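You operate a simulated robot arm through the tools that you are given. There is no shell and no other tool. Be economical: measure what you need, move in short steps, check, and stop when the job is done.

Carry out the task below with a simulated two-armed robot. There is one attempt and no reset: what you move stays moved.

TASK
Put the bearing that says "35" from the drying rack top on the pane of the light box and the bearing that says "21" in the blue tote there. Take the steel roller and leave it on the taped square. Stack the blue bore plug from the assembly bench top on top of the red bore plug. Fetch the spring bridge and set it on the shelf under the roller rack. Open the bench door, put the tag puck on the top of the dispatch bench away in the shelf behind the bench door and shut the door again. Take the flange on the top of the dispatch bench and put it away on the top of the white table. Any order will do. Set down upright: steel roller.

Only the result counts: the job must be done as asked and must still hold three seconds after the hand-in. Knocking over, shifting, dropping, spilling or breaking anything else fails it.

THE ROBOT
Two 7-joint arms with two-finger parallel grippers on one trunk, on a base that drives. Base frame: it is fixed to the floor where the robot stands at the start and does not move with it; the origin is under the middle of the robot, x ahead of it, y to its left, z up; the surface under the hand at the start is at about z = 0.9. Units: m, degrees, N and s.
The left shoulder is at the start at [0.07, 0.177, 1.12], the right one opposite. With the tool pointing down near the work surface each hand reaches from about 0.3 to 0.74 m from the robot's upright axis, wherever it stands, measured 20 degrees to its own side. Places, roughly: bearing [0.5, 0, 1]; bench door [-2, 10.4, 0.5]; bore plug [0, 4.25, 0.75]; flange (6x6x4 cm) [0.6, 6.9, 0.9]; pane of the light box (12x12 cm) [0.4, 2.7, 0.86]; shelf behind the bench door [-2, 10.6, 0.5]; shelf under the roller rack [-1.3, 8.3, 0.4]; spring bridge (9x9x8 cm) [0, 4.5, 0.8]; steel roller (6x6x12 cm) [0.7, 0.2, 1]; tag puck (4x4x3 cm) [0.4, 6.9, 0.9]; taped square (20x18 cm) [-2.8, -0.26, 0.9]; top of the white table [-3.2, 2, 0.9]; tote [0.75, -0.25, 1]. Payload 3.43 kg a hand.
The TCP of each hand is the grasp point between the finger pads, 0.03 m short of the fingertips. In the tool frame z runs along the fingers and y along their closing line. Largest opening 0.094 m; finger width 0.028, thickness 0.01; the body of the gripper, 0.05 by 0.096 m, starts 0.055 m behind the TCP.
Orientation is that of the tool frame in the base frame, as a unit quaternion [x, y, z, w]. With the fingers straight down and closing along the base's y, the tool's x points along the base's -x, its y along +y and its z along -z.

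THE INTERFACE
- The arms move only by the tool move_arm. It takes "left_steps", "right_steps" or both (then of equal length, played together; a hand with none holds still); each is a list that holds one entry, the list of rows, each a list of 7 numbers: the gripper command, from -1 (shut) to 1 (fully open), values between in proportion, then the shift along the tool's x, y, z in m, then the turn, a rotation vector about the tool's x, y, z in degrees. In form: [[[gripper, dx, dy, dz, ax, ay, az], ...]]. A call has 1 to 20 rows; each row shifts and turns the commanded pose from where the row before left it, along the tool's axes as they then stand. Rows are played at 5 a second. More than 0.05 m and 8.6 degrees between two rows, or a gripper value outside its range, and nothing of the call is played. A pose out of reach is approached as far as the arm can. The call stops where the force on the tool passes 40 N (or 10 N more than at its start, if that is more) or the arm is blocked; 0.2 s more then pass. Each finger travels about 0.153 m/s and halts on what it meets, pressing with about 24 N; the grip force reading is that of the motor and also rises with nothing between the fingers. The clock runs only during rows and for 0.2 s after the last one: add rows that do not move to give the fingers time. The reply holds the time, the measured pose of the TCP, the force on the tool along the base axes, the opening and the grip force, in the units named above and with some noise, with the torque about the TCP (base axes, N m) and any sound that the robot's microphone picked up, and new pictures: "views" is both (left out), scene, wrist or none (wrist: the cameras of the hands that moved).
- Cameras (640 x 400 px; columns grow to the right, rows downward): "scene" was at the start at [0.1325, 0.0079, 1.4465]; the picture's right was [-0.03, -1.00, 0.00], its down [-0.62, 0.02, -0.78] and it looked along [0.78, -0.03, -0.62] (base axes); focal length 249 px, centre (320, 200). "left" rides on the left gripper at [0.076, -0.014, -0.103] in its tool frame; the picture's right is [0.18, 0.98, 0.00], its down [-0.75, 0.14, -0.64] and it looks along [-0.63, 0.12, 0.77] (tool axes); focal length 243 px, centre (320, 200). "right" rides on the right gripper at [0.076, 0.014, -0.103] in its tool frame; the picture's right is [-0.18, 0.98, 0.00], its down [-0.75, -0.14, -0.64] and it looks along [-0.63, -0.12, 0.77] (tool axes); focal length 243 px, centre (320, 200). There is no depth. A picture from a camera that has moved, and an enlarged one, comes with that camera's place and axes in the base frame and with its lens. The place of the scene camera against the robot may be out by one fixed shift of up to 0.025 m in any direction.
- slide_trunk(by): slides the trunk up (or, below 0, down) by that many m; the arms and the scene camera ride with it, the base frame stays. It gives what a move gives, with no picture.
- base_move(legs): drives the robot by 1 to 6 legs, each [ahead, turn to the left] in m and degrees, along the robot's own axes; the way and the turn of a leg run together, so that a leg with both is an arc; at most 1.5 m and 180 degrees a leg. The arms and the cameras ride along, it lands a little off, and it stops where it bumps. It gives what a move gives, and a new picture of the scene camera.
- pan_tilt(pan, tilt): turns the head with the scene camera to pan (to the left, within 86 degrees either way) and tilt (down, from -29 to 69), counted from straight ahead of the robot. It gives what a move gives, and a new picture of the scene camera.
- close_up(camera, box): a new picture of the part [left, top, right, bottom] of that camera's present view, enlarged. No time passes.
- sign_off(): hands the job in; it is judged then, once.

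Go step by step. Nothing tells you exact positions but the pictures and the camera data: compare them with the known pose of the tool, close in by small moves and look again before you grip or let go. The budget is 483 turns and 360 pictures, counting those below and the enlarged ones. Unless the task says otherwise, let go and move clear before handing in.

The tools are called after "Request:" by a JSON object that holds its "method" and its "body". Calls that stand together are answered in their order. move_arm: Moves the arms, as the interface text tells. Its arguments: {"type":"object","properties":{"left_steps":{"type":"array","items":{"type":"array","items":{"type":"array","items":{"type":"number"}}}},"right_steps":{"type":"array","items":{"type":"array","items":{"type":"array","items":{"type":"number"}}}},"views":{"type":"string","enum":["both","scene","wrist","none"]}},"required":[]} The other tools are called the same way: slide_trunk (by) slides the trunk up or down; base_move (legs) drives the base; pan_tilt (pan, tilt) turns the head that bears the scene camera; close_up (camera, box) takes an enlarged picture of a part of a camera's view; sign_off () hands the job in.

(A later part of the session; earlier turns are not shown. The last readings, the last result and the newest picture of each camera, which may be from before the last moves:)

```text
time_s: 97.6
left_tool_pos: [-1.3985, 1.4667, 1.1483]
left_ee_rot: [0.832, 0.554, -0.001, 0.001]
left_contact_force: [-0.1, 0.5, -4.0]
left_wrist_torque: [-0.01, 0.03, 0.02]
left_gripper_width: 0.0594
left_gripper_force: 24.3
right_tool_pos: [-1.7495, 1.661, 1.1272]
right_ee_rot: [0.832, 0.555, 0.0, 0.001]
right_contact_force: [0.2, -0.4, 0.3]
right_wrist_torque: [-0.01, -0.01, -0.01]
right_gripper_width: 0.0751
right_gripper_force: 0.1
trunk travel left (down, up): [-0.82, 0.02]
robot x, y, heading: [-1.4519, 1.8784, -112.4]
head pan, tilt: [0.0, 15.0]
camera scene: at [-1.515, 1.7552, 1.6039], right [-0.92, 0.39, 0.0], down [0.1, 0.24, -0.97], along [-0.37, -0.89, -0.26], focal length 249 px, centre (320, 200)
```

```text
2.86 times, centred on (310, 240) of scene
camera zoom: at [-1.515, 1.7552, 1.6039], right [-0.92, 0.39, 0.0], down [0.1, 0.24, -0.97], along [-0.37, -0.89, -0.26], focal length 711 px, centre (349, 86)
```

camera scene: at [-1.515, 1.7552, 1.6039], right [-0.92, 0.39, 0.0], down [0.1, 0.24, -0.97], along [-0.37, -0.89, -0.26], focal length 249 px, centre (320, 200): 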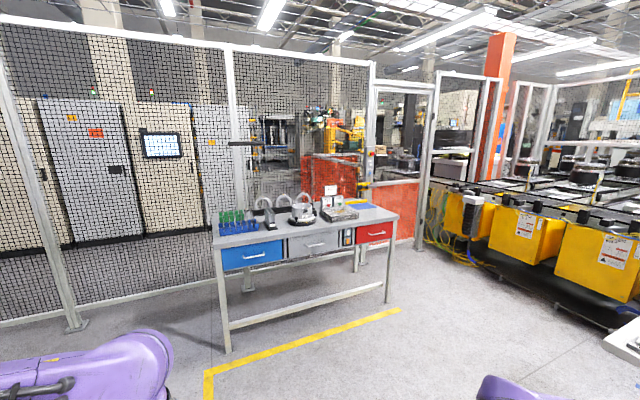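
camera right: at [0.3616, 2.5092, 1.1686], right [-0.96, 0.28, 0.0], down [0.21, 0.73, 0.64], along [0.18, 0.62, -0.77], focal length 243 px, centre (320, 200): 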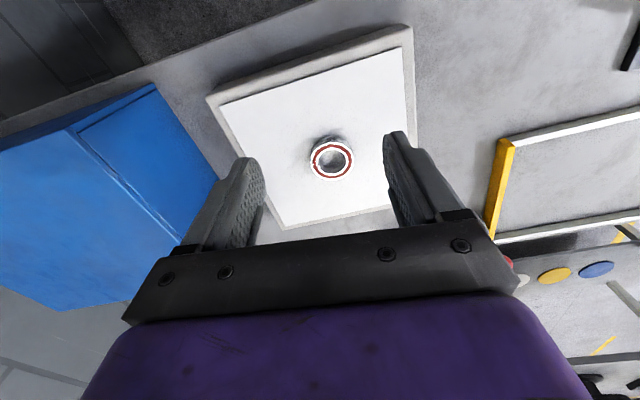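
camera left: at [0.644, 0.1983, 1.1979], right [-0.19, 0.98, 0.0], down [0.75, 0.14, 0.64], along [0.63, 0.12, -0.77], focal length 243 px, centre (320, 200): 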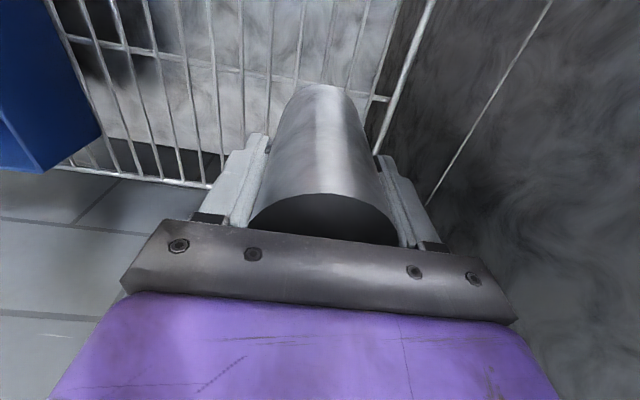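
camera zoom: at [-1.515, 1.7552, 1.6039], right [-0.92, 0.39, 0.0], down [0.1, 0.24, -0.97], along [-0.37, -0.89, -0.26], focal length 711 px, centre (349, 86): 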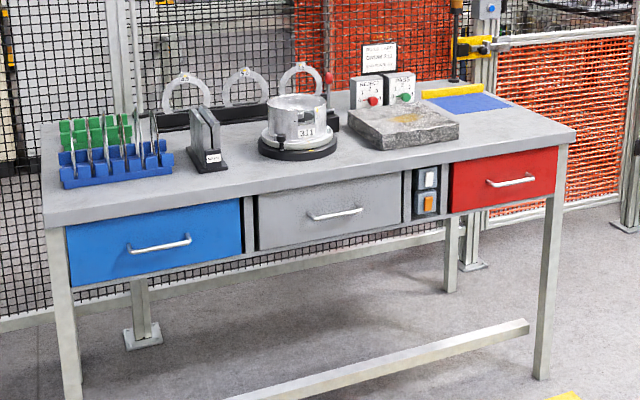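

The taped blue square is at the right end of the drawer bench, near [-2.83,-0.3]. I'll drive toward that end.

Request:
{"method": "base_move", "body": {"legs": [[0, -34], [1.5, 0], [0, 56]]}}

Request:
{"method": "pan_tilt", "body": {"pan": 0, "tilt": 35}}

```text
time_s: 109.2
left_tool_pos: [-2.4951, 0.6876, 1.148]
left_ee_rot: [0.709, 0.705, -0.001, 0.001]
left_contact_force: [-0.8, -0.7, -3.4]
left_wrist_torque: [0.0, 0.05, 0.02]
left_gripper_width: 0.0595
left_gripper_force: 24.6
right_tool_pos: [-2.8924, 0.7342, 1.1269]
right_ee_rot: [0.71, 0.704, 0.0, 0.001]
right_contact_force: [0.6, 0.9, 0.6]
right_wrist_torque: [0.02, 0.0, -0.01]
right_gripper_width: 0.075
right_gripper_force: 0.0
trunk travel left (down, up): [-0.82, 0.02]
robot x, y, heading: [-2.7021, 1.05, -90.3]
head pan, tilt: [0.0, 15.0]
camera scene: at [-2.7074, 0.9127, 1.6039], right [-1.0, 0.01, 0.0], down [0.0, 0.26, -0.97], along [-0.01, -0.97, -0.26], focal length 249 px, centre (320, 200)
```

scene: 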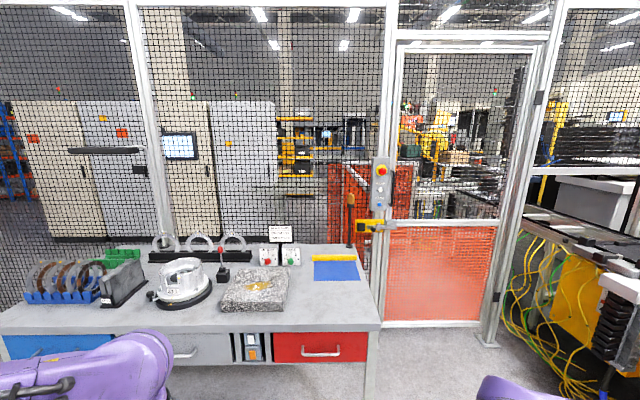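

```text
time_s: 110.0
left_tool_pos: [-2.494, 0.6864, 1.1474]
left_ee_rot: [0.709, 0.705, -0.001, 0.001]
left_contact_force: [0.2, -0.2, -4.2]
left_wrist_torque: [0.03, -0.03, 0.02]
left_gripper_width: 0.0597
left_gripper_force: 23.9
right_tool_pos: [-2.8923, 0.7344, 1.1268]
right_ee_rot: [0.71, 0.704, 0.0, 0.001]
right_contact_force: [-0.4, 0.0, 0.3]
right_wrist_torque: [0.04, 0.01, 0.03]
right_gripper_width: 0.0753
right_gripper_force: 0.1
trunk travel left (down, up): [-0.82, 0.02]
robot x, y, heading: [-2.7043, 1.0482, -90.5]
head pan, tilt: [0.0, 35.0]
camera scene: at [-2.7068, 0.9181, 1.572], right [-1.0, 0.01, 0.0], down [0.0, 0.57, -0.82], along [-0.01, -0.82, -0.57], focal length 249 px, centre (320, 200)
```

scene: 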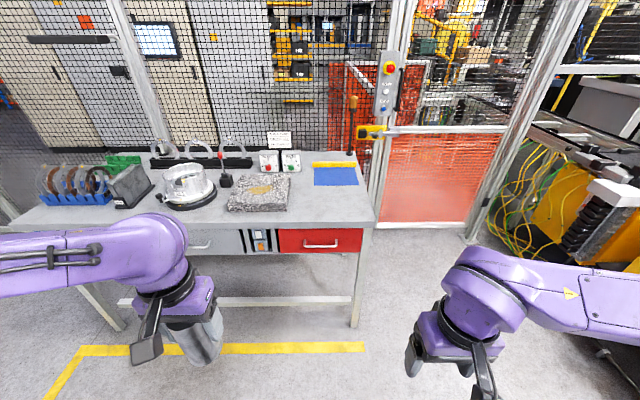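

The square spans about x −2.68 to −2.92, y −0.17 to −0.36. I'll stand so it lies ahead and slightly left of me, just short of the bench.

Request:
{"method": "base_move", "body": {"legs": [[0, -25], [0.62, 0], [0, 25.5]]}}

Request:
{"method": "slide_trunk", "body": {"by": -0.07}}

Request:
{"method": "pan_tilt", "body": {"pan": 10, "tilt": 55}}

```text
time_s: 116.0
left_tool_pos: [-2.7704, 0.139, 1.1479]
left_ee_rot: [0.717, 0.697, -0.001, 0.001]
left_contact_force: [-0.4, -0.4, -4.1]
left_wrist_torque: [0.01, 0.02, -0.02]
left_gripper_width: 0.0598
left_gripper_force: 24.0
right_tool_pos: [-3.1685, 0.1947, 1.1273]
right_ee_rot: [0.717, 0.697, 0.0, 0.001]
right_contact_force: [0.7, 1.2, 0.6]
right_wrist_torque: [0.01, 0.0, 0.02]
right_gripper_width: 0.0749
right_gripper_force: 0.1
trunk travel left (down, up): [-0.82, 0.02]
robot x, y, heading: [-2.973, 0.5037, -91.7]
head pan, tilt: [0.0, 35.0]
camera scene: at [-2.9791, 0.3738, 1.5719], right [-1.0, 0.03, 0.0], down [0.02, 0.57, -0.82], along [-0.02, -0.82, -0.57], focal length 249 px, centre (320, 200)
```

scene: 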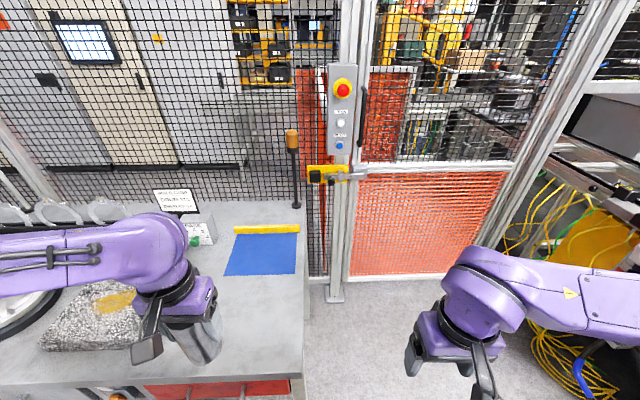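

```text
time_s: 117.1
left_tool_pos: [-2.7702, 0.1389, 1.0782]
left_ee_rot: [0.717, 0.697, -0.001, 0.002]
left_contact_force: [-0.1, 0.1, -3.6]
left_wrist_torque: [-0.01, -0.01, 0.03]
left_gripper_width: 0.0599
left_gripper_force: 24.2
right_tool_pos: [-3.1667, 0.1939, 1.0577]
right_ee_rot: [0.717, 0.697, 0.0, 0.001]
right_contact_force: [0.3, 0.6, 0.0]
right_wrist_torque: [0.01, 0.02, -0.02]
right_gripper_width: 0.0752
right_gripper_force: 0.0
trunk travel left (down, up): [-0.75, 0.09]
robot x, y, heading: [-2.9702, 0.5033, -92.0]
head pan, tilt: [0.0, 35.0]
```

```text
time_s: 117.9
left_tool_pos: [-2.7695, 0.1389, 1.0782]
left_ee_rot: [0.717, 0.697, -0.002, 0.001]
left_contact_force: [0.5, -0.2, -3.3]
left_wrist_torque: [0.0, -0.01, 0.01]
left_gripper_width: 0.0598
left_gripper_force: 24.2
right_tool_pos: [-3.1675, 0.1942, 1.0576]
right_ee_rot: [0.716, 0.698, 0.0, 0.001]
right_contact_force: [0.2, 0.0, -0.9]
right_wrist_torque: [-0.02, -0.03, -0.01]
right_gripper_width: 0.0751
right_gripper_force: 0.1
trunk travel left (down, up): [-0.75, 0.09]
robot x, y, heading: [-2.9705, 0.5002, -91.8]
head pan, tilt: [10.0, 55.0]
camera scene: at [-2.9655, 0.3906, 1.4737], right [-0.99, -0.14, 0.0], down [-0.12, 0.81, -0.57], along [0.08, -0.57, -0.82], focal length 249 px, centre (320, 200)
```

scene: 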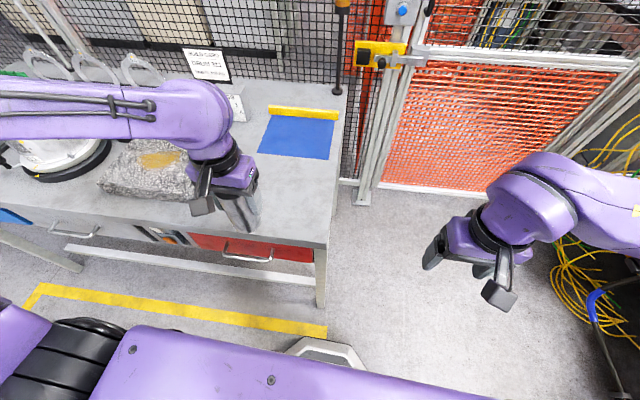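

Square centre is about [-2.81,-0.255]. I'll nudge the base 6 cm closer and extend the left arm over the square.

Request:
{"method": "base_move", "body": {"legs": [[0.06, 0]]}}

Request:
{"method": "move_arm", "body": {"left_steps": [[[-1, -0.045, -0.005, 0.01, 0, 0, 0], [-1, -0.045, -0.005, 0.01, 0, 0, 0], [-1, -0.045, -0.005, 0.01, 0, 0, 0], [-1, -0.045, -0.005, 0.01, 0, 0, 0], [-1, -0.045, -0.005, 0.01, 0, 0, 0], [-1, -0.045, -0.005, 0.01, 0, 0, 0], [-1, -0.03, 0, 0, 0, 0, 0], [-1, 0, 0, 0, 0, 0, 0]]], "views": "both"}}

```text
time_s: 118.9
left_tool_pos: [-2.7729, 0.0842, 1.0787]
left_ee_rot: [0.717, 0.697, -0.003, 0.003]
left_contact_force: [-0.5, 1.2, -3.4]
left_wrist_torque: [-0.02, 0.03, 0.01]
left_gripper_width: 0.0596
left_gripper_force: 24.3
right_tool_pos: [-3.1705, 0.1392, 1.0589]
right_ee_rot: [0.718, 0.696, -0.003, 0.003]
right_contact_force: [0.0, 0.8, 0.6]
right_wrist_torque: [-0.06, -0.02, 0.0]
right_gripper_width: 0.0752
right_gripper_force: 0.1
trunk travel left (down, up): [-0.75, 0.09]
robot x, y, heading: [-2.9777, 0.4404, -91.7]
head pan, tilt: [10.0, 55.0]
camera scene: at [-2.9672, 0.3374, 1.4744], right [-0.99, -0.14, 0.0], down [-0.12, 0.81, -0.58], along [0.08, -0.57, -0.82], focal length 249 px, centre (320, 200)
```

scene: 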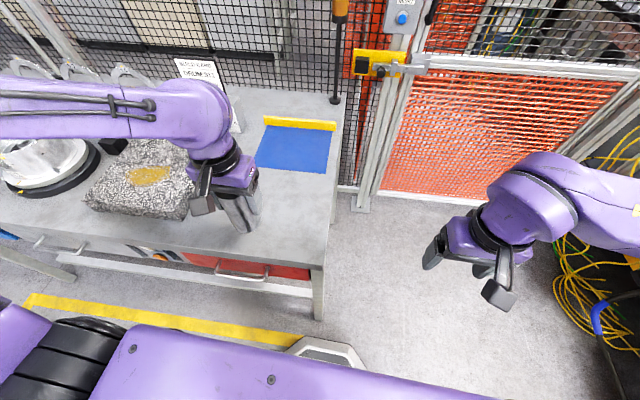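

```text
time_s: 120.7
left_tool_pos: [-2.811, -0.2203, 1.0177]
left_ee_rot: [0.717, 0.697, -0.001, 0.001]
left_contact_force: [-0.4, -0.1, -4.5]
left_wrist_torque: [-0.05, 0.03, 0.05]
left_gripper_width: 0.0599
left_gripper_force: 24.3
right_tool_pos: [-3.1692, 0.1345, 1.0573]
right_ee_rot: [0.717, 0.697, 0.0, 0.001]
right_contact_force: [-0.4, -0.4, 0.4]
right_wrist_torque: [-0.01, -0.01, -0.02]
right_gripper_width: 0.0752
right_gripper_force: 0.0
trunk travel left (down, up): [-0.75, 0.09]
robot x, y, heading: [-2.9728, 0.4403, -91.8]
head pan, tilt: [10.0, 55.0]
camera scene: at [-2.9674, 0.3309, 1.4738], right [-0.99, -0.14, 0.0], down [-0.12, 0.81, -0.57], along [0.08, -0.57, -0.82], focal length 249 px, centre (320, 200)
camera left: at [-2.8231, -0.1433, 1.1205], right [0.99, 0.15, 0.0], down [0.12, -0.76, 0.64], along [0.1, -0.64, -0.76], focal length 243 px, centre (320, 200)
```

scene: 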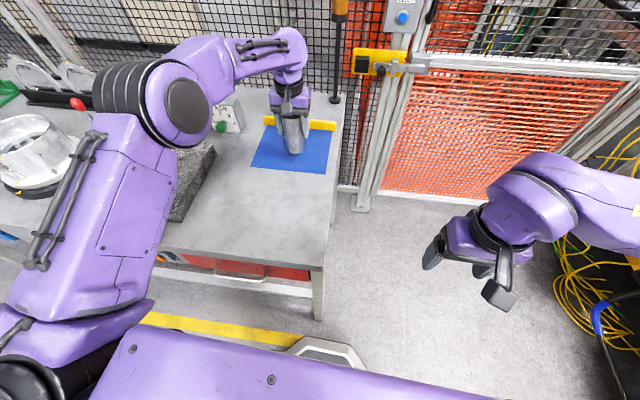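
left: 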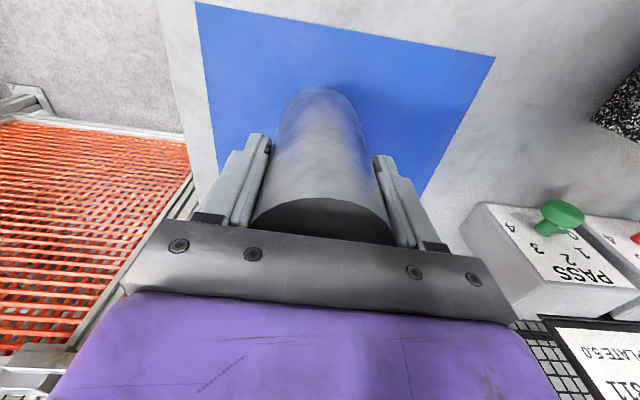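

The roller is over the blue square. I'll shift slightly to its centre and lower gently.

Request:
{"method": "move_arm", "body": {"left_steps": [[[-1, -0.02, 0.012, 0.01, 0, 0, 0], [-1, 0, 0, 0.01, 0, 0, 0], [-1, 0, 0, 0.006, 0, 0, 0], [-1, 0, 0, 0.003, 0, 0, 0], [-1, 0, 0, 0, 0, 0, 0]]], "views": "none"}}

```text
time_s: 121.9
left_tool_pos: [-2.7994, -0.2419, 0.9888]
left_ee_rot: [0.717, 0.697, -0.002, 0.002]
left_contact_force: [-0.3, 0.9, -4.5]
left_wrist_torque: [-0.02, 0.0, 0.02]
left_gripper_width: 0.0597
left_gripper_force: 23.8
right_tool_pos: [-3.1703, 0.1349, 1.0567]
right_ee_rot: [0.717, 0.697, 0.0, 0.001]
right_contact_force: [0.1, 0.2, 0.0]
right_wrist_torque: [0.0, 0.02, 0.01]
right_gripper_width: 0.0751
right_gripper_force: 0.0
trunk travel left (down, up): [-0.75, 0.09]
robot x, y, heading: [-2.9768, 0.4424, -91.6]
head pan, tilt: [10.0, 55.0]
```

Request:
{"method": "move_arm", "body": {"left_steps": [[[-1, 0, 0, 0.002, 0, 0, 0], [-1, 0, 0, 0.002, 0, 0, 0], [-1, 0, 0, 0.002, 0, 0, 0], [-1, 0, 0, 0, 0, 0, 0]]], "views": "none"}}

```text
time_s: 122.9
left_tool_pos: [-2.7984, -0.2414, 0.9835]
left_ee_rot: [0.717, 0.697, -0.002, 0.001]
left_contact_force: [0.2, 0.0, -4.0]
left_wrist_torque: [0.01, -0.04, -0.04]
left_gripper_width: 0.0596
left_gripper_force: 24.3
right_tool_pos: [-3.1694, 0.1341, 1.0565]
right_ee_rot: [0.717, 0.697, 0.0, 0.002]
right_contact_force: [-0.1, 0.3, -0.1]
right_wrist_torque: [0.0, 0.0, -0.01]
right_gripper_width: 0.0754
right_gripper_force: 0.0
trunk travel left (down, up): [-0.75, 0.09]
robot x, y, heading: [-2.9734, 0.4429, -91.7]
head pan, tilt: [10.0, 55.0]
```

Request:
{"method": "move_arm", "body": {"left_steps": [[[-1, 0, 0, 0.002, 0, 0, 0], [-1, 0, 0, 0.002, 0, 0, 0], [-1, 0, 0, 0.0015, 0, 0, 0], [-1, 0, 0, 0, 0, 0, 0]]], "views": "none"}}

```text
time_s: 123.9
left_tool_pos: [-2.8001, -0.2426, 0.9782]
left_ee_rot: [0.716, 0.698, -0.002, 0.001]
left_contact_force: [0.2, -0.4, -3.6]
left_wrist_torque: [-0.02, 0.01, -0.02]
left_gripper_width: 0.0598
left_gripper_force: 24.4
right_tool_pos: [-3.1699, 0.1337, 1.0567]
right_ee_rot: [0.718, 0.696, 0.0, 0.001]
right_contact_force: [0.3, 0.7, -0.4]
right_wrist_torque: [-0.02, 0.02, 0.02]
right_gripper_width: 0.0752
right_gripper_force: 0.0
trunk travel left (down, up): [-0.75, 0.09]
robot x, y, heading: [-2.9711, 0.4402, -91.8]
head pan, tilt: [10.0, 55.0]
```

Request:
{"method": "move_arm", "body": {"left_steps": [[[-1, 0, 0, 0.002, 0, 0, 0], [-1, 0, 0, 0.002, 0, 0, 0], [-1, 0, 0, 0.0015, 0, 0, 0], [-1, 0, 0, 0, 0, 0, 0]]], "views": "wrist"}}

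```text
time_s: 124.9
left_tool_pos: [-2.8013, -0.2415, 0.9757]
left_ee_rot: [0.717, 0.697, -0.004, 0.002]
left_contact_force: [0.8, -5.7, 21.5]
left_wrist_torque: [-0.08, 0.17, 0.04]
left_gripper_width: 0.0599
left_gripper_force: 24.1
right_tool_pos: [-3.1713, 0.1372, 1.0581]
right_ee_rot: [0.718, 0.696, 0.0, 0.003]
right_contact_force: [-0.4, -0.4, 0.3]
right_wrist_torque: [0.02, 0.0, 0.02]
right_gripper_width: 0.0752
right_gripper_force: 0.1
trunk travel left (down, up): [-0.75, 0.09]
robot x, y, heading: [-2.971, 0.4419, -91.9]
head pan, tilt: [10.0, 55.0]
camera left: at [-2.8129, -0.1626, 1.078], right [0.99, 0.16, 0.0], down [0.12, -0.75, 0.65], along [0.1, -0.64, -0.76], focal length 243 px, centre (320, 200)
```

left: 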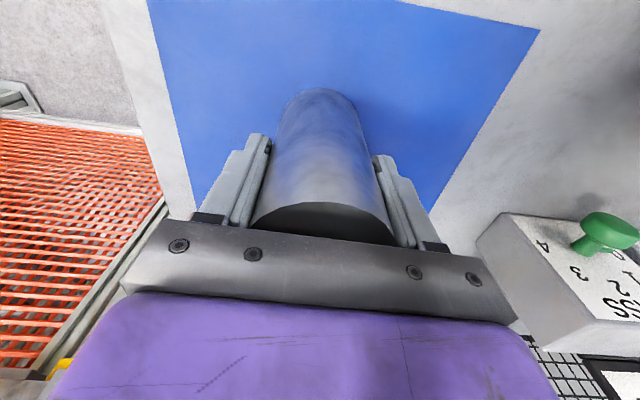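

The roller has touched down. I'll open and rise straight up.

Request:
{"method": "move_arm", "body": {"left_steps": [[[-1, 0, 0, -0.002, 0, 0, 0], [0.8, 0, 0, 0, 0, 0, 0], [0.8, 0, 0, 0, 0, 0, 0], [0.8, 0, 0, 0, 0, 0, 0], [0.8, 0, 0, -0.03, 0, 0, 0], [0.8, 0, 0, -0.04, 0, 0, 0], [0.8, 0.01, 0, -0.03, 0, 0, 0], [0.8, 0.045, 0, 0, 0, 0, 0], [0.8, 0.045, 0, 0, 0, 0, 0], [0.8, 0.045, 0, -0.01, 0, 0, 0]]], "views": "both"}}

```text
time_s: 127.1
left_tool_pos: [-2.7955, -0.095, 1.0862]
left_ee_rot: [0.717, 0.697, -0.003, 0.002]
left_contact_force: [-0.1, 0.6, -0.2]
left_wrist_torque: [0.0, 0.02, 0.04]
left_gripper_width: 0.0845
left_gripper_force: 0.1
right_tool_pos: [-3.1691, 0.1377, 1.0581]
right_ee_rot: [0.717, 0.697, -0.001, 0.003]
right_contact_force: [-0.1, 0.0, 0.2]
right_wrist_torque: [-0.01, 0.01, -0.03]
right_gripper_width: 0.0754
right_gripper_force: 0.0
trunk travel left (down, up): [-0.75, 0.09]
robot x, y, heading: [-2.9702, 0.4398, -91.7]
head pan, tilt: [10.0, 55.0]
camera scene: at [-2.9676, 0.3336, 1.474], right [-0.99, -0.14, 0.0], down [-0.12, 0.81, -0.58], along [0.08, -0.57, -0.82], focal length 249 px, centre (320, 200)
camera left: at [-2.8069, -0.0174, 1.1885], right [0.99, 0.16, 0.0], down [0.12, -0.75, 0.65], along [0.1, -0.64, -0.76], focal length 243 px, centre (320, 200)
```

scene: 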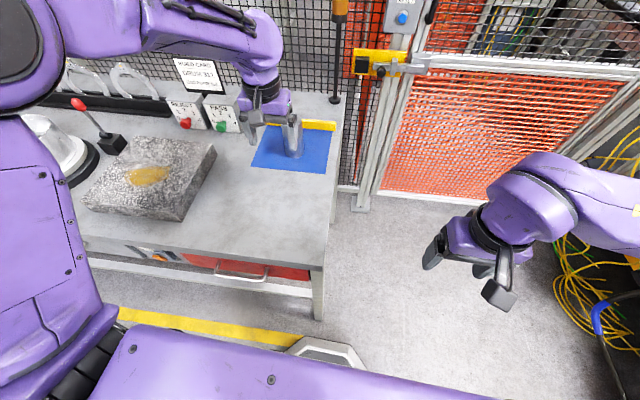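
left: 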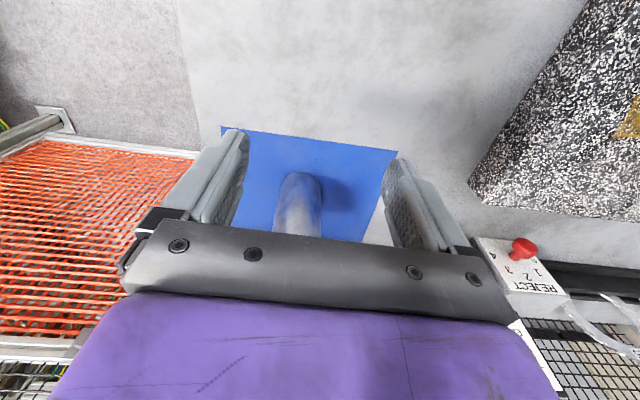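

The roller stands on the square. I'll tuck the left arm, back off and drive toward the assembly bench area.

Request:
{"method": "move_arm", "body": {"left_steps": [[[0.8, 0.045, 0, -0.01, 0, 0, 0], [0.8, 0.045, 0, -0.01, 0, 0, 0], [0.8, 0.045, 0, -0.01, 0, 0, 0], [0.8, 0.045, 0, 0, 0, 0, 0]]], "views": "none"}}

Request:
{"method": "base_move", "body": {"legs": [[-0.55, 0], [0, 120], [1.25, 0], [0, 62]]}}

Request:
{"method": "pan_tilt", "body": {"pan": -20, "tilt": 20}}

```text
time_s: 128.1
left_tool_pos: [-2.7884, 0.0865, 1.1134]
left_ee_rot: [0.717, 0.697, -0.002, 0.004]
left_contact_force: [0.3, 0.2, 0.1]
left_wrist_torque: [-0.03, 0.0, -0.02]
left_gripper_width: 0.0848
left_gripper_force: 0.0
right_tool_pos: [-3.1701, 0.1368, 1.0576]
right_ee_rot: [0.717, 0.697, -0.002, 0.002]
right_contact_force: [0.0, 0.6, -0.1]
right_wrist_torque: [-0.05, -0.03, 0.0]
right_gripper_width: 0.0751
right_gripper_force: 0.0
trunk travel left (down, up): [-0.75, 0.09]
robot x, y, heading: [-2.9708, 0.4425, -91.5]
head pan, tilt: [10.0, 55.0]
```

```text
time_s: 145.1
left_tool_pos: [-2.0952, 1.9613, 1.113]
left_ee_rot: [0.736, -0.677, -0.001, -0.002]
left_contact_force: [-0.7, -0.2, 1.2]
left_wrist_torque: [0.02, -0.03, 0.02]
left_gripper_width: 0.0845
left_gripper_force: 0.1
right_tool_pos: [-1.7126, 1.9541, 1.0575]
right_ee_rot: [0.737, -0.676, -0.002, 0.0]
right_contact_force: [0.6, 0.4, -0.4]
right_wrist_torque: [-0.01, 0.0, 0.01]
right_gripper_width: 0.0753
right_gripper_force: 0.1
trunk travel left (down, up): [-0.75, 0.09]
robot x, y, heading: [-1.8775, 1.6278, 94.7]
head pan, tilt: [10.0, 55.0]
camera scene: at [-1.8992, 1.7573, 1.4737], right [0.97, 0.26, 0.0], down [0.21, -0.79, -0.57], along [-0.15, 0.55, -0.82], focal length 249 px, centre (320, 200)
```

scene: 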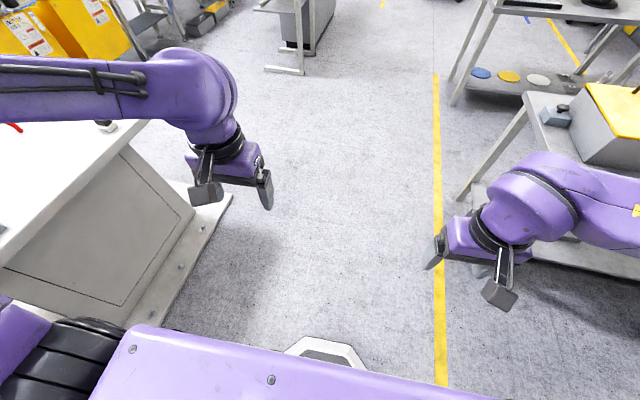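

```text
time_s: 146.1
left_tool_pos: [-2.0947, 1.9612, 1.1126]
left_ee_rot: [0.736, -0.677, -0.001, -0.001]
left_contact_force: [-0.9, -0.5, -0.1]
left_wrist_torque: [0.03, 0.01, 0.0]
left_gripper_width: 0.0842
left_gripper_force: 0.0
right_tool_pos: [-1.7123, 1.9536, 1.0583]
right_ee_rot: [0.737, -0.676, -0.002, 0.001]
right_contact_force: [-0.4, 0.2, -0.1]
right_wrist_torque: [0.03, 0.0, 0.02]
right_gripper_width: 0.075
right_gripper_force: 0.0
trunk travel left (down, up): [-0.75, 0.09]
robot x, y, heading: [-1.8734, 1.624, 94.6]
head pan, tilt: [-20.0, 20.0]
camera scene: at [-1.8565, 1.7775, 1.5257], right [0.97, -0.26, 0.0], down [-0.09, -0.33, -0.94], along [0.25, 0.91, -0.34], focal length 249 px, centre (320, 200)
```

scene: 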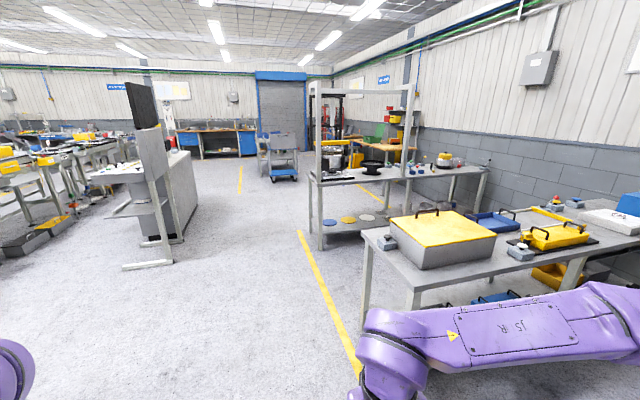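

Request:
{"method": "close_up", "body": {"camera": "scene", "box": [290, 80, 510, 250]}}

```text
2.35 times, centred on (400, 165) of scene
camera zoom: at [-1.8565, 1.7775, 1.5257], right [0.97, -0.26, 0.0], down [-0.09, -0.33, -0.94], along [0.25, 0.91, -0.34], focal length 586 px, centre (132, 282)
```

zoom: 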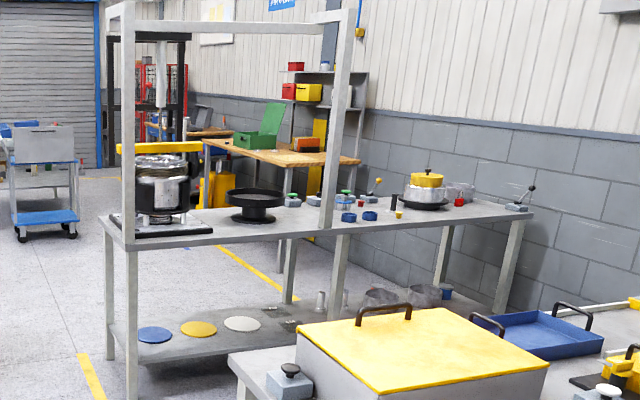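

The assembly bench has an open post frame over its left half, so I'll use the corridor between the two benches, keeping to the near side.

Request:
{"method": "base_move", "body": {"legs": [[0, -4.6], [1.5, 0], [0.28, 0], [0, -90]]}}

Request:
{"method": "pan_tilt", "body": {"pan": 0, "tilt": 25}}

```text
time_s: 159.4
left_tool_pos: [-1.5067, 3.5969, 1.1136]
left_ee_rot: [0.012, 1.0, 0.0, 0.002]
left_contact_force: [-1.2, 0.3, -0.4]
left_wrist_torque: [0.0, 0.02, 0.04]
left_gripper_width: 0.0846
left_gripper_force: 0.0
right_tool_pos: [-1.5562, 3.2179, 1.0576]
right_ee_rot: [0.012, 1.0, 0.003, 0.002]
right_contact_force: [0.1, -0.5, 0.4]
right_wrist_torque: [0.01, 0.0, 0.01]
right_gripper_width: 0.0751
right_gripper_force: 0.0
trunk travel left (down, up): [-0.75, 0.09]
robot x, y, heading: [-1.8626, 3.4147, -1.5]
head pan, tilt: [-20.0, 20.0]
camera scene: at [-1.7305, 3.388, 1.5258], right [-0.37, -0.93, 0.0], down [-0.32, 0.12, -0.94], along [0.87, -0.34, -0.34], focal length 249 px, centre (320, 200)
```

scene: 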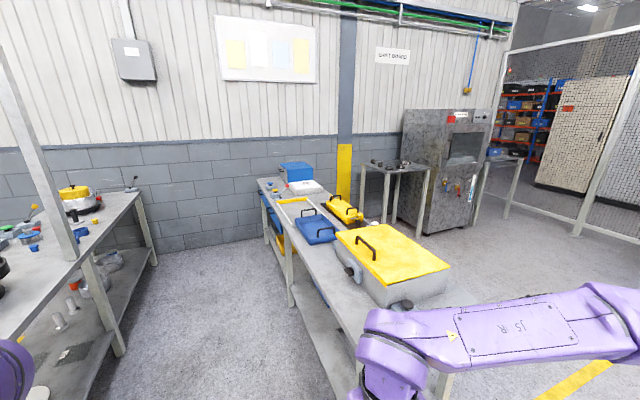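

```text
time_s: 160.3
left_tool_pos: [-1.5068, 3.5969, 1.1125]
left_ee_rot: [0.012, 1.0, 0.0, 0.001]
left_contact_force: [0.3, -0.9, -0.1]
left_wrist_torque: [-0.01, 0.05, 0.03]
left_gripper_width: 0.0846
left_gripper_force: 0.0
right_tool_pos: [-1.5554, 3.2161, 1.0586]
right_ee_rot: [0.013, 1.0, 0.001, 0.002]
right_contact_force: [-0.3, -0.3, -0.8]
right_wrist_torque: [-0.01, -0.03, -0.02]
right_gripper_width: 0.0755
right_gripper_force: 0.0
trunk travel left (down, up): [-0.75, 0.09]
robot x, y, heading: [-1.8635, 3.4097, -1.3]
head pan, tilt: [0.0, 25.0]
camera scene: at [-1.7251, 3.4196, 1.5178], right [-0.03, -1.0, 0.0], down [-0.42, 0.01, -0.91], along [0.91, -0.02, -0.42], focal length 249 px, centre (320, 200)
```

scene: 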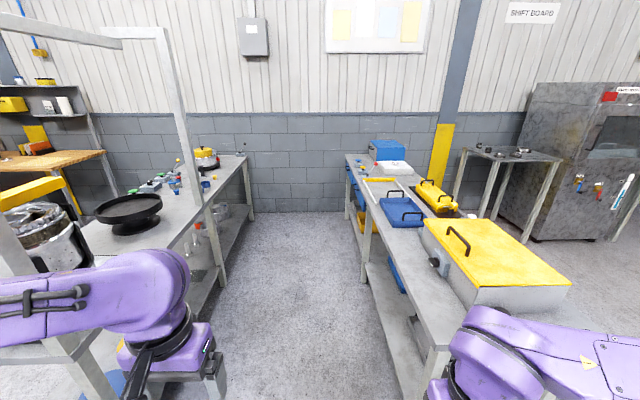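

Corridor is about 1.1 m wide. I'll drive along it to x≈0 and turn toward the assembly bench.

Request:
{"method": "base_move", "body": {"legs": [[0, 2.3], [1.5, 0], [0.4, 0]]}}

Request:
{"method": "pan_tilt", "body": {"pan": 75, "tilt": 35}}

```text
time_s: 170.0
left_tool_pos: [0.3559, 3.5917, 1.1133]
left_ee_rot: [0.009, 1.0, 0.0, 0.003]
left_contact_force: [0.0, -0.1, -0.5]
left_wrist_torque: [-0.03, 0.0, 0.01]
left_gripper_width: 0.0844
left_gripper_force: 0.0
right_tool_pos: [0.3104, 3.2106, 1.0572]
right_ee_rot: [0.008, 1.0, 0.002, 0.001]
right_contact_force: [1.0, 0.1, -0.9]
right_wrist_torque: [-0.03, -0.05, -0.03]
right_gripper_width: 0.0754
right_gripper_force: 0.0
trunk travel left (down, up): [-0.75, 0.09]
robot x, y, heading: [-0.0015, 3.4042, -1.0]
head pan, tilt: [0.0, 25.0]
camera scene: at [0.1398, 3.4125, 1.5178], right [-0.02, -1.0, 0.0], down [-0.42, 0.01, -0.91], along [0.91, -0.02, -0.42], focal length 249 px, centre (320, 200)
```

scene: 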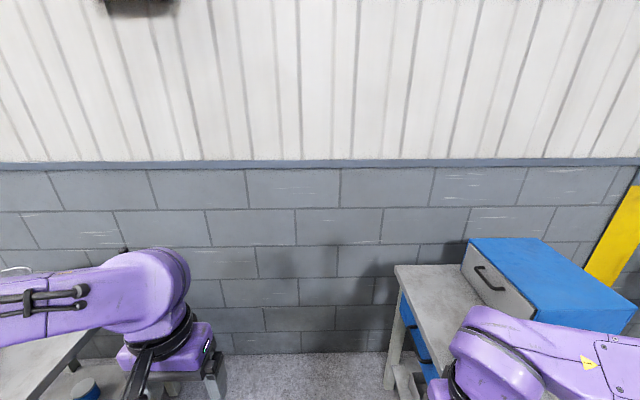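

```text
time_s: 171.5
left_tool_pos: [0.3562, 3.5915, 1.1127]
left_ee_rot: [0.009, 1.0, 0.0, 0.002]
left_contact_force: [0.1, 0.3, 0.0]
left_wrist_torque: [-0.01, -0.02, 0.01]
left_gripper_width: 0.0845
left_gripper_force: 0.1
right_tool_pos: [0.3112, 3.2105, 1.0573]
right_ee_rot: [0.009, 1.0, 0.002, 0.001]
right_contact_force: [-0.3, 0.3, 0.2]
right_wrist_torque: [0.04, -0.02, 0.01]
right_gripper_width: 0.075
right_gripper_force: 0.0
trunk travel left (down, up): [-0.75, 0.09]
robot x, y, heading: [-0.0004, 3.4014, -1.1]
head pan, tilt: [75.0, 35.0]
camera scene: at [0.0728, 3.4988, 1.502], right [0.96, -0.28, 0.0], down [-0.16, -0.55, -0.82], along [0.23, 0.79, -0.57], focal length 249 px, centre (320, 200)
```

scene: 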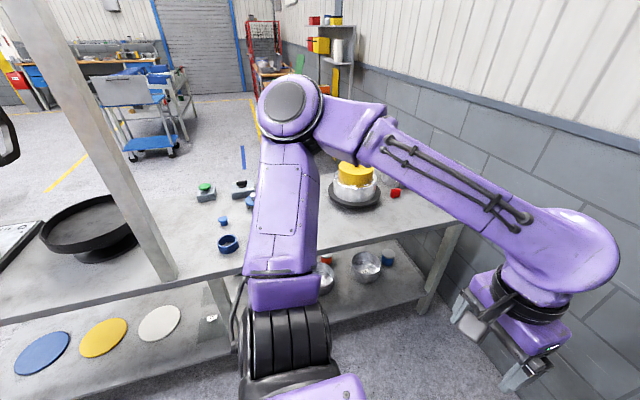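

I'll turn to face the assembly bench and look.

Request:
{"method": "base_move", "body": {"legs": [[0, 91]]}}

Request:
{"method": "pan_tilt", "body": {"pan": 0, "tilt": 35}}

```text
time_s: 175.7
left_tool_pos: [-0.1896, 3.7577, 1.1128]
left_ee_rot: [-0.705, 0.709, 0.002, 0.003]
left_contact_force: [-0.5, 0.4, 0.2]
left_wrist_torque: [-0.02, 0.01, 0.04]
left_gripper_width: 0.0849
left_gripper_force: 0.0
right_tool_pos: [0.1928, 3.7154, 1.0568]
right_ee_rot: [-0.705, 0.709, 0.003, 0.0]
right_contact_force: [-0.1, 0.4, 0.4]
right_wrist_torque: [-0.01, 0.02, -0.02]
right_gripper_width: 0.0754
right_gripper_force: 0.1
trunk travel left (down, up): [-0.75, 0.09]
robot x, y, heading: [0.0064, 3.4036, 89.4]
head pan, tilt: [75.0, 35.0]
camera scene: at [-0.0861, 3.4887, 1.502], right [0.27, 0.96, 0.0], down [0.55, -0.15, -0.82], along [-0.79, 0.22, -0.57], focal length 249 px, centre (320, 200)
```

scene: 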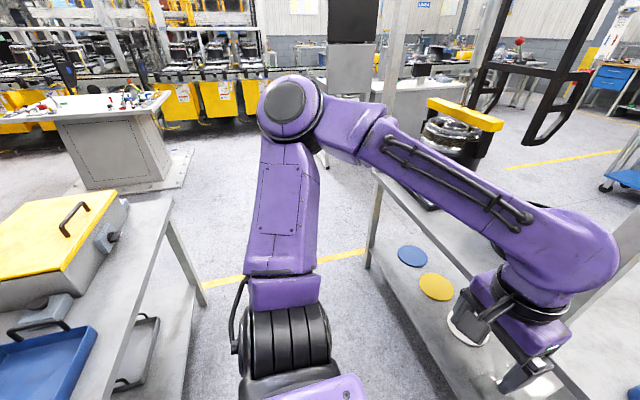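

```text
time_s: 177.2
left_tool_pos: [-0.1888, 3.7576, 1.1127]
left_ee_rot: [-0.705, 0.709, 0.002, 0.002]
left_contact_force: [-0.4, -0.8, -0.2]
left_wrist_torque: [-0.03, -0.02, 0.0]
left_gripper_width: 0.0848
left_gripper_force: 0.0
right_tool_pos: [0.1926, 3.7157, 1.059]
right_ee_rot: [-0.704, 0.71, 0.002, 0.0]
right_contact_force: [0.0, 0.2, 0.2]
right_wrist_torque: [-0.02, -0.01, -0.02]
right_gripper_width: 0.075
right_gripper_force: 0.0
trunk travel left (down, up): [-0.75, 0.09]
robot x, y, heading: [0.0047, 3.402, 89.7]
head pan, tilt: [0.0, 35.0]
camera scene: at [-0.0007, 3.5534, 1.502], right [1.0, -0.01, 0.0], down [0.0, -0.57, -0.82], along [0.01, 0.82, -0.57], focal length 249 px, centre (320, 200)
```

scene: 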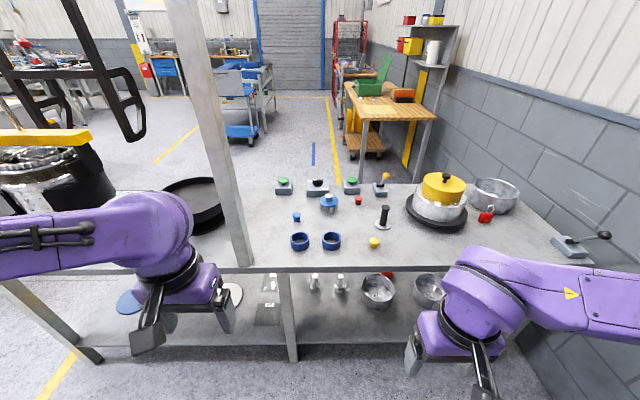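

Request:
{"method": "close_up", "body": {"camera": "scene", "box": [230, 160, 430, 280]}}

```text
3.20 times, centred on (330, 220) of scene
camera zoom: at [-0.0007, 3.5534, 1.502], right [1.0, -0.01, 0.0], down [0.0, -0.57, -0.82], along [0.01, 0.82, -0.57], focal length 796 px, centre (288, 136)
```

zoom: 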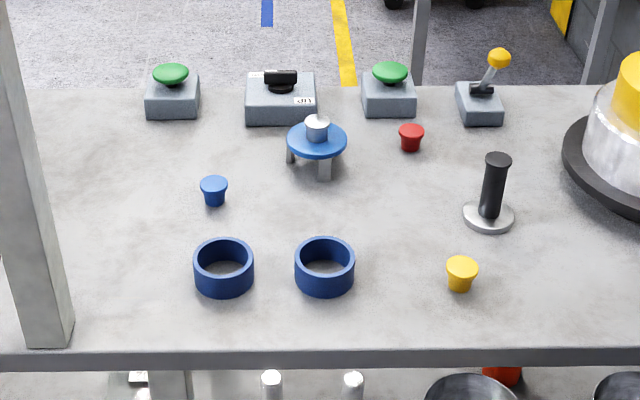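

I see the blue plug at about [-0.10,4.48], the red one at [0.21,4.62], and the spring bridge (blue disc with legs) at [0.055,4.54]. I'll tuck the left arm away from the frame post, drive up to the bench angled slightly left, and lower the trunk.

Request:
{"method": "move_arm", "body": {"left_steps": [[[0.8, 0.03, 0, -0.02, 0, 0, 0], [0.8, 0.03, 0, -0.02, 0, 0, 0]]], "views": "none"}}

Request:
{"method": "base_move", "body": {"legs": [[0.44, 0], [0, 20]]}}

Request:
{"method": "slide_trunk", "body": {"by": -0.18}}

Request:
{"method": "pan_tilt", "body": {"pan": -20, "tilt": 40}}

```text
time_s: 177.8
left_tool_pos: [-0.1909, 3.6953, 1.1493]
left_ee_rot: [-0.705, 0.709, 0.002, 0.002]
left_contact_force: [-0.4, 0.1, -0.7]
left_wrist_torque: [-0.01, 0.0, 0.03]
left_gripper_width: 0.0847
left_gripper_force: 0.1
right_tool_pos: [0.1909, 3.7154, 1.0571]
right_ee_rot: [-0.705, 0.709, 0.003, 0.0]
right_contact_force: [-0.7, 0.2, -0.4]
right_wrist_torque: [0.01, -0.03, 0.02]
right_gripper_width: 0.0754
right_gripper_force: 0.1
trunk travel left (down, up): [-0.75, 0.09]
robot x, y, heading: [-0.0008, 3.4068, 89.5]
head pan, tilt: [0.0, 35.0]
```

```text
time_s: 180.5
left_tool_pos: [-0.1837, 4.1077, 1.1497]
left_ee_rot: [-0.705, 0.71, 0.001, -0.002]
left_contact_force: [-4.3, -21.1, 4.4]
left_wrist_torque: [0.96, 0.16, 1.3]
left_gripper_width: 0.0869
left_gripper_force: 1.8
right_tool_pos: [0.1964, 4.1335, 1.0605]
right_ee_rot: [-0.706, 0.709, 0.005, 0.003]
right_contact_force: [0.0, 0.6, -0.3]
right_wrist_torque: [0.01, 0.04, -0.02]
right_gripper_width: 0.075
right_gripper_force: 0.0
trunk travel left (down, up): [-0.75, 0.09]
robot x, y, heading: [0.0076, 3.829, 90.1]
head pan, tilt: [0.0, 35.0]
stopped in leg 1: the force on the tool passed its limit at 48 N (the readings are from after the stop); the commanded pose is now the measured one
camera scene: at [0.0029, 3.9667, 1.5035], right [1.0, 0.0, 0.0], down [0.0, -0.57, -0.82], along [0.0, 0.82, -0.57], focal length 249 px, centre (320, 200)
```

scene: 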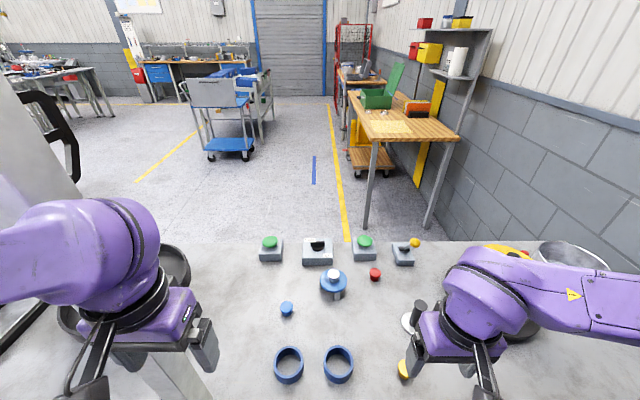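

```text
time_s: 180.8
left_tool_pos: [-0.1848, 4.1071, 1.1489]
left_ee_rot: [-0.705, 0.709, 0.001, -0.002]
left_contact_force: [-4.0, -16.2, -0.2]
left_wrist_torque: [0.84, -0.21, 0.96]
left_gripper_width: 0.0868
left_gripper_force: 2.1
right_tool_pos: [0.1955, 4.1336, 1.0587]
right_ee_rot: [-0.706, 0.709, 0.005, 0.003]
right_contact_force: [0.0, 0.0, 0.0]
right_wrist_torque: [0.03, 0.0, 0.01]
right_gripper_width: 0.0752
right_gripper_force: 0.1
trunk travel left (down, up): [-0.749, 0.091]
robot x, y, heading: [0.0052, 3.827, 90.1]
head pan, tilt: [0.0, 35.0]
stopped: the force on the tool passed its limit at 40 N (the readings are from after the stop); the commanded pose is now the measured one
```

```text
time_s: 181.6
left_tool_pos: [-0.1837, 4.1073, 1.1493]
left_ee_rot: [-0.706, 0.708, 0.001, -0.003]
left_contact_force: [-4.3, -16.7, -1.2]
left_wrist_torque: [0.9, -0.17, 1.0]
left_gripper_width: 0.0865
left_gripper_force: 1.6
right_tool_pos: [0.1964, 4.133, 1.0595]
right_ee_rot: [-0.705, 0.709, 0.006, 0.002]
right_contact_force: [-0.8, 0.5, 0.0]
right_wrist_torque: [0.01, 0.02, -0.03]
right_gripper_width: 0.0753
right_gripper_force: 0.0
trunk travel left (down, up): [-0.749, 0.091]
robot x, y, heading: [0.0066, 3.8284, 89.8]
head pan, tilt: [-20.0, 40.0]
camera scene: at [0.0322, 3.9584, 1.4945], right [0.94, -0.34, 0.0], down [-0.22, -0.6, -0.77], along [0.26, 0.73, -0.64], focal length 249 px, centre (320, 200)
```

scene: 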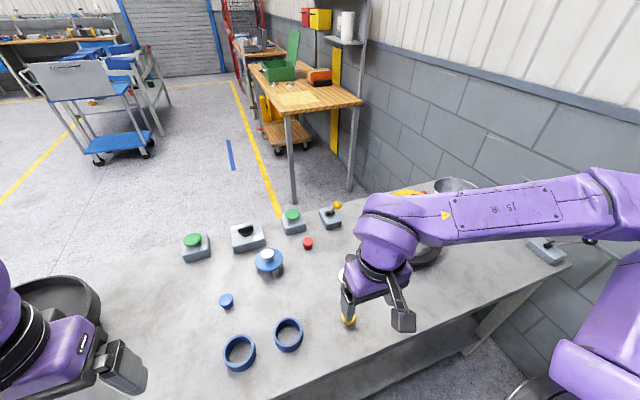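

The left hand touched the frame post, so the base stopped. I'll back away, bring the left hand further inboard, and retry shifted slightly right.

Request:
{"method": "base_move", "body": {"legs": [[-0.25, 0]]}}

Request:
{"method": "move_arm", "body": {"left_steps": [[[0.8, 0.01, -0.03, 0, 0, 0, 0], [0.8, 0.01, -0.03, 0, 0, 0, 0], [0.8, 0, -0.03, 0, 0, 0, 0], [0.8, 0, -0.02, 0, 0, 0, 0]]], "views": "both"}}

```text
time_s: 183.4
left_tool_pos: [-0.1849, 3.8732, 1.146]
left_ee_rot: [-0.705, 0.709, -0.004, -0.005]
left_contact_force: [0.8, 0.0, -0.2]
left_wrist_torque: [0.01, 0.01, 0.01]
left_gripper_width: 0.0845
left_gripper_force: 0.1
right_tool_pos: [0.1953, 3.8961, 1.0573]
right_ee_rot: [-0.704, 0.71, 0.003, 0.0]
right_contact_force: [0.7, -1.5, 0.1]
right_wrist_torque: [-0.01, 0.02, 0.02]
right_gripper_width: 0.0752
right_gripper_force: 0.1
trunk travel left (down, up): [-0.749, 0.091]
robot x, y, heading: [0.0075, 3.5861, 89.7]
head pan, tilt: [-20.0, 40.0]
camera scene: at [0.0305, 3.7258, 1.4935], right [0.94, -0.35, 0.0], down [-0.22, -0.6, -0.77], along [0.26, 0.72, -0.64], focal length 249 px, centre (320, 200)
```

scene: 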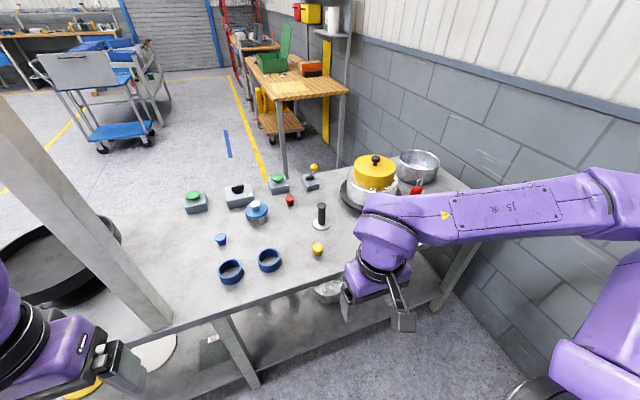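

```text
time_s: 184.4
left_tool_pos: [-0.0747, 3.8536, 1.1464]
left_ee_rot: [-0.705, 0.71, -0.002, -0.005]
left_contact_force: [0.8, 0.2, 0.4]
left_wrist_torque: [-0.03, 0.03, 0.02]
left_gripper_width: 0.0847
left_gripper_force: 0.1
right_tool_pos: [0.1952, 3.8954, 1.0564]
right_ee_rot: [-0.705, 0.71, 0.004, 0.0]
right_contact_force: [0.5, 0.6, -0.7]
right_wrist_torque: [-0.01, -0.01, -0.01]
right_gripper_width: 0.0751
right_gripper_force: 0.0
trunk travel left (down, up): [-0.749, 0.091]
robot x, y, heading: [0.0045, 3.5872, 90.1]
head pan, tilt: [-20.0, 40.0]
camera scene: at [0.0323, 3.7258, 1.4934], right [0.94, -0.35, 0.0], down [-0.22, -0.6, -0.77], along [0.26, 0.72, -0.64], focal length 249 px, centre (320, 200)
camera left: at [-0.0615, 3.7782, 1.2494], right [-0.98, -0.18, 0.0], down [-0.13, 0.76, 0.63], along [-0.12, 0.62, -0.77], focal length 243 px, centre (320, 200)
```

scene: 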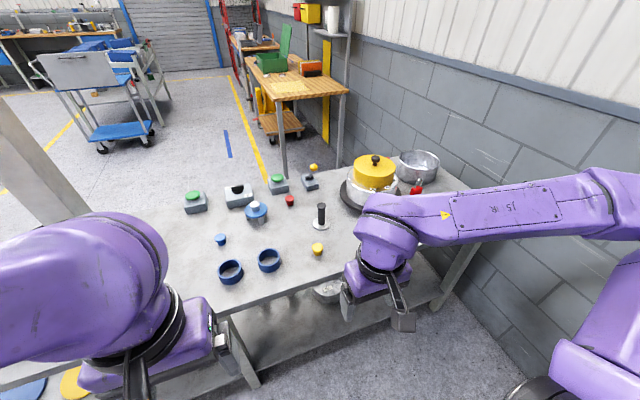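
left: 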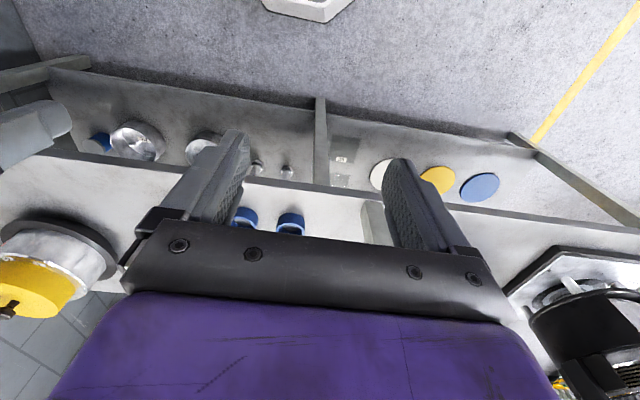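

The post's front face is near [-0.28,4.17]. I'll approach shifted right of it.

Request:
{"method": "base_move", "body": {"legs": [[0, -10], [0.24, 0], [0, 22]]}}

Request:
{"method": "slide_trunk", "body": {"by": -0.18}}

Request:
{"method": "pan_tilt", "body": {"pan": -15, "tilt": 45}}

```text
time_s: 188.0
left_tool_pos: [-0.0864, 4.0612, 1.1462]
left_ee_rot: [0.773, -0.634, 0.004, 0.004]
left_contact_force: [-0.2, 0.5, -0.1]
left_wrist_torque: [-0.02, -0.01, -0.05]
left_gripper_width: 0.0847
left_gripper_force: 0.0
right_tool_pos: [0.1709, 4.1579, 1.058]
right_ee_rot: [0.772, -0.635, -0.003, 0.001]
right_contact_force: [1.3, 0.6, -0.6]
right_wrist_torque: [-0.01, 0.0, -0.02]
right_gripper_width: 0.0752
right_gripper_force: 0.1
trunk travel left (down, up): [-0.749, 0.091]
robot x, y, heading: [0.0441, 3.8108, 101.3]
head pan, tilt: [-20.0, 40.0]
camera scene: at [0.0463, 3.9587, 1.4935], right [0.99, -0.15, 0.0], down [-0.1, -0.64, -0.77], along [0.12, 0.76, -0.64], focal length 249 px, centre (320, 200)
```

scene: 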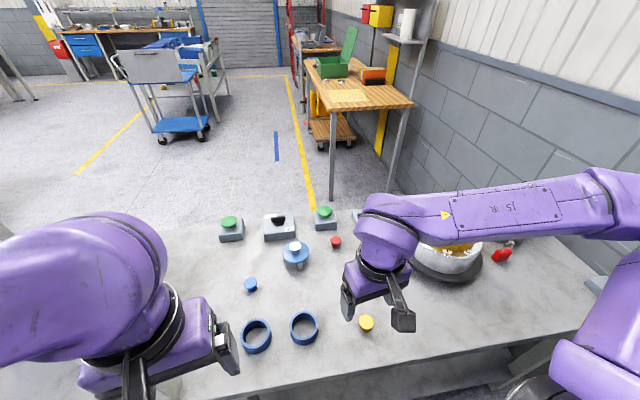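

```text
time_s: 190.0
left_tool_pos: [-0.086, 4.0589, 0.9646]
left_ee_rot: [0.773, -0.635, 0.004, 0.004]
left_contact_force: [0.3, 0.1, 0.2]
left_wrist_torque: [0.01, 0.02, 0.0]
left_gripper_width: 0.0848
left_gripper_force: 0.0
right_tool_pos: [0.1709, 4.158, 0.8767]
right_ee_rot: [0.773, -0.635, -0.002, 0.0]
right_contact_force: [-0.5, -0.9, -0.1]
right_wrist_torque: [-0.04, 0.04, 0.01]
right_gripper_width: 0.0751
right_gripper_force: 0.0
trunk travel left (down, up): [-0.569, 0.271]
robot x, y, heading: [0.0433, 3.8148, 101.3]
head pan, tilt: [-20.0, 40.0]
```

```text
time_s: 190.7
left_tool_pos: [-0.0866, 4.0603, 0.9654]
left_ee_rot: [0.773, -0.634, 0.004, 0.004]
left_contact_force: [-0.3, 0.1, -0.6]
left_wrist_torque: [0.0, -0.01, 0.0]
left_gripper_width: 0.0845
left_gripper_force: 0.0
right_tool_pos: [0.171, 4.1576, 0.8773]
right_ee_rot: [0.772, -0.636, -0.003, 0.0]
right_contact_force: [0.0, -0.7, -0.5]
right_wrist_torque: [0.02, 0.01, -0.04]
right_gripper_width: 0.0754
right_gripper_force: 0.1
trunk travel left (down, up): [-0.569, 0.271]
robot x, y, heading: [0.047, 3.8146, 101.5]
head pan, tilt: [-15.0, 45.0]
camera scene: at [0.0383, 3.9558, 1.3063], right [1.0, -0.06, 0.0], down [-0.05, -0.71, -0.71], along [0.05, 0.71, -0.71], focal length 249 px, centre (320, 200)
```

scene: 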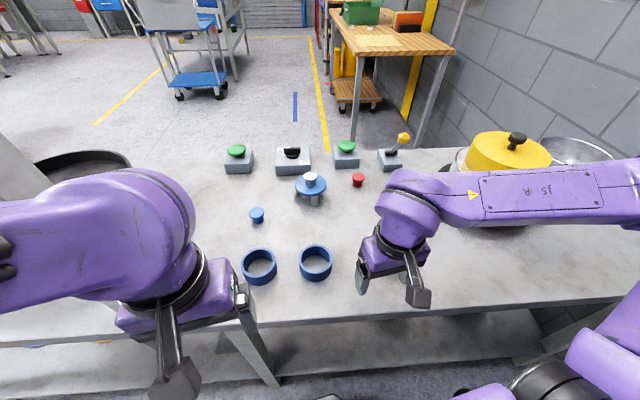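

Red is still a bit far. I'll check the gap in front of the base.

Request:
{"method": "pan_tilt", "body": {"pan": 0, "tilt": 69}}

```text
time_s: 191.5
left_tool_pos: [-0.087, 4.0612, 0.9667]
left_ee_rot: [0.773, -0.635, 0.004, 0.004]
left_contact_force: [0.4, -0.1, 1.1]
left_wrist_torque: [0.02, 0.0, -0.03]
left_gripper_width: 0.0848
left_gripper_force: 0.1
right_tool_pos: [0.1705, 4.1579, 0.8764]
right_ee_rot: [0.772, -0.636, -0.003, 0.0]
right_contact_force: [0.4, -0.9, 0.0]
right_wrist_torque: [-0.03, -0.02, 0.01]
right_gripper_width: 0.0753
right_gripper_force: 0.1
trunk travel left (down, up): [-0.569, 0.271]
robot x, y, heading: [0.0464, 3.8163, 101.3]
head pan, tilt: [0.0, 68.8]
camera scene: at [0.0221, 3.9296, 1.2774], right [0.98, 0.2, 0.0], down [0.18, -0.91, -0.36], along [-0.07, 0.36, -0.93], focal length 249 px, centre (320, 200)
```

scene: 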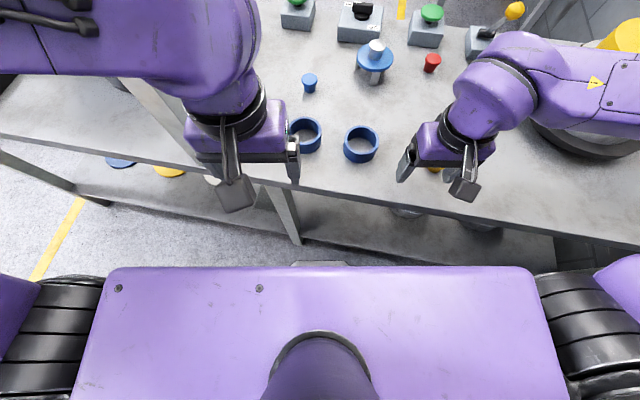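

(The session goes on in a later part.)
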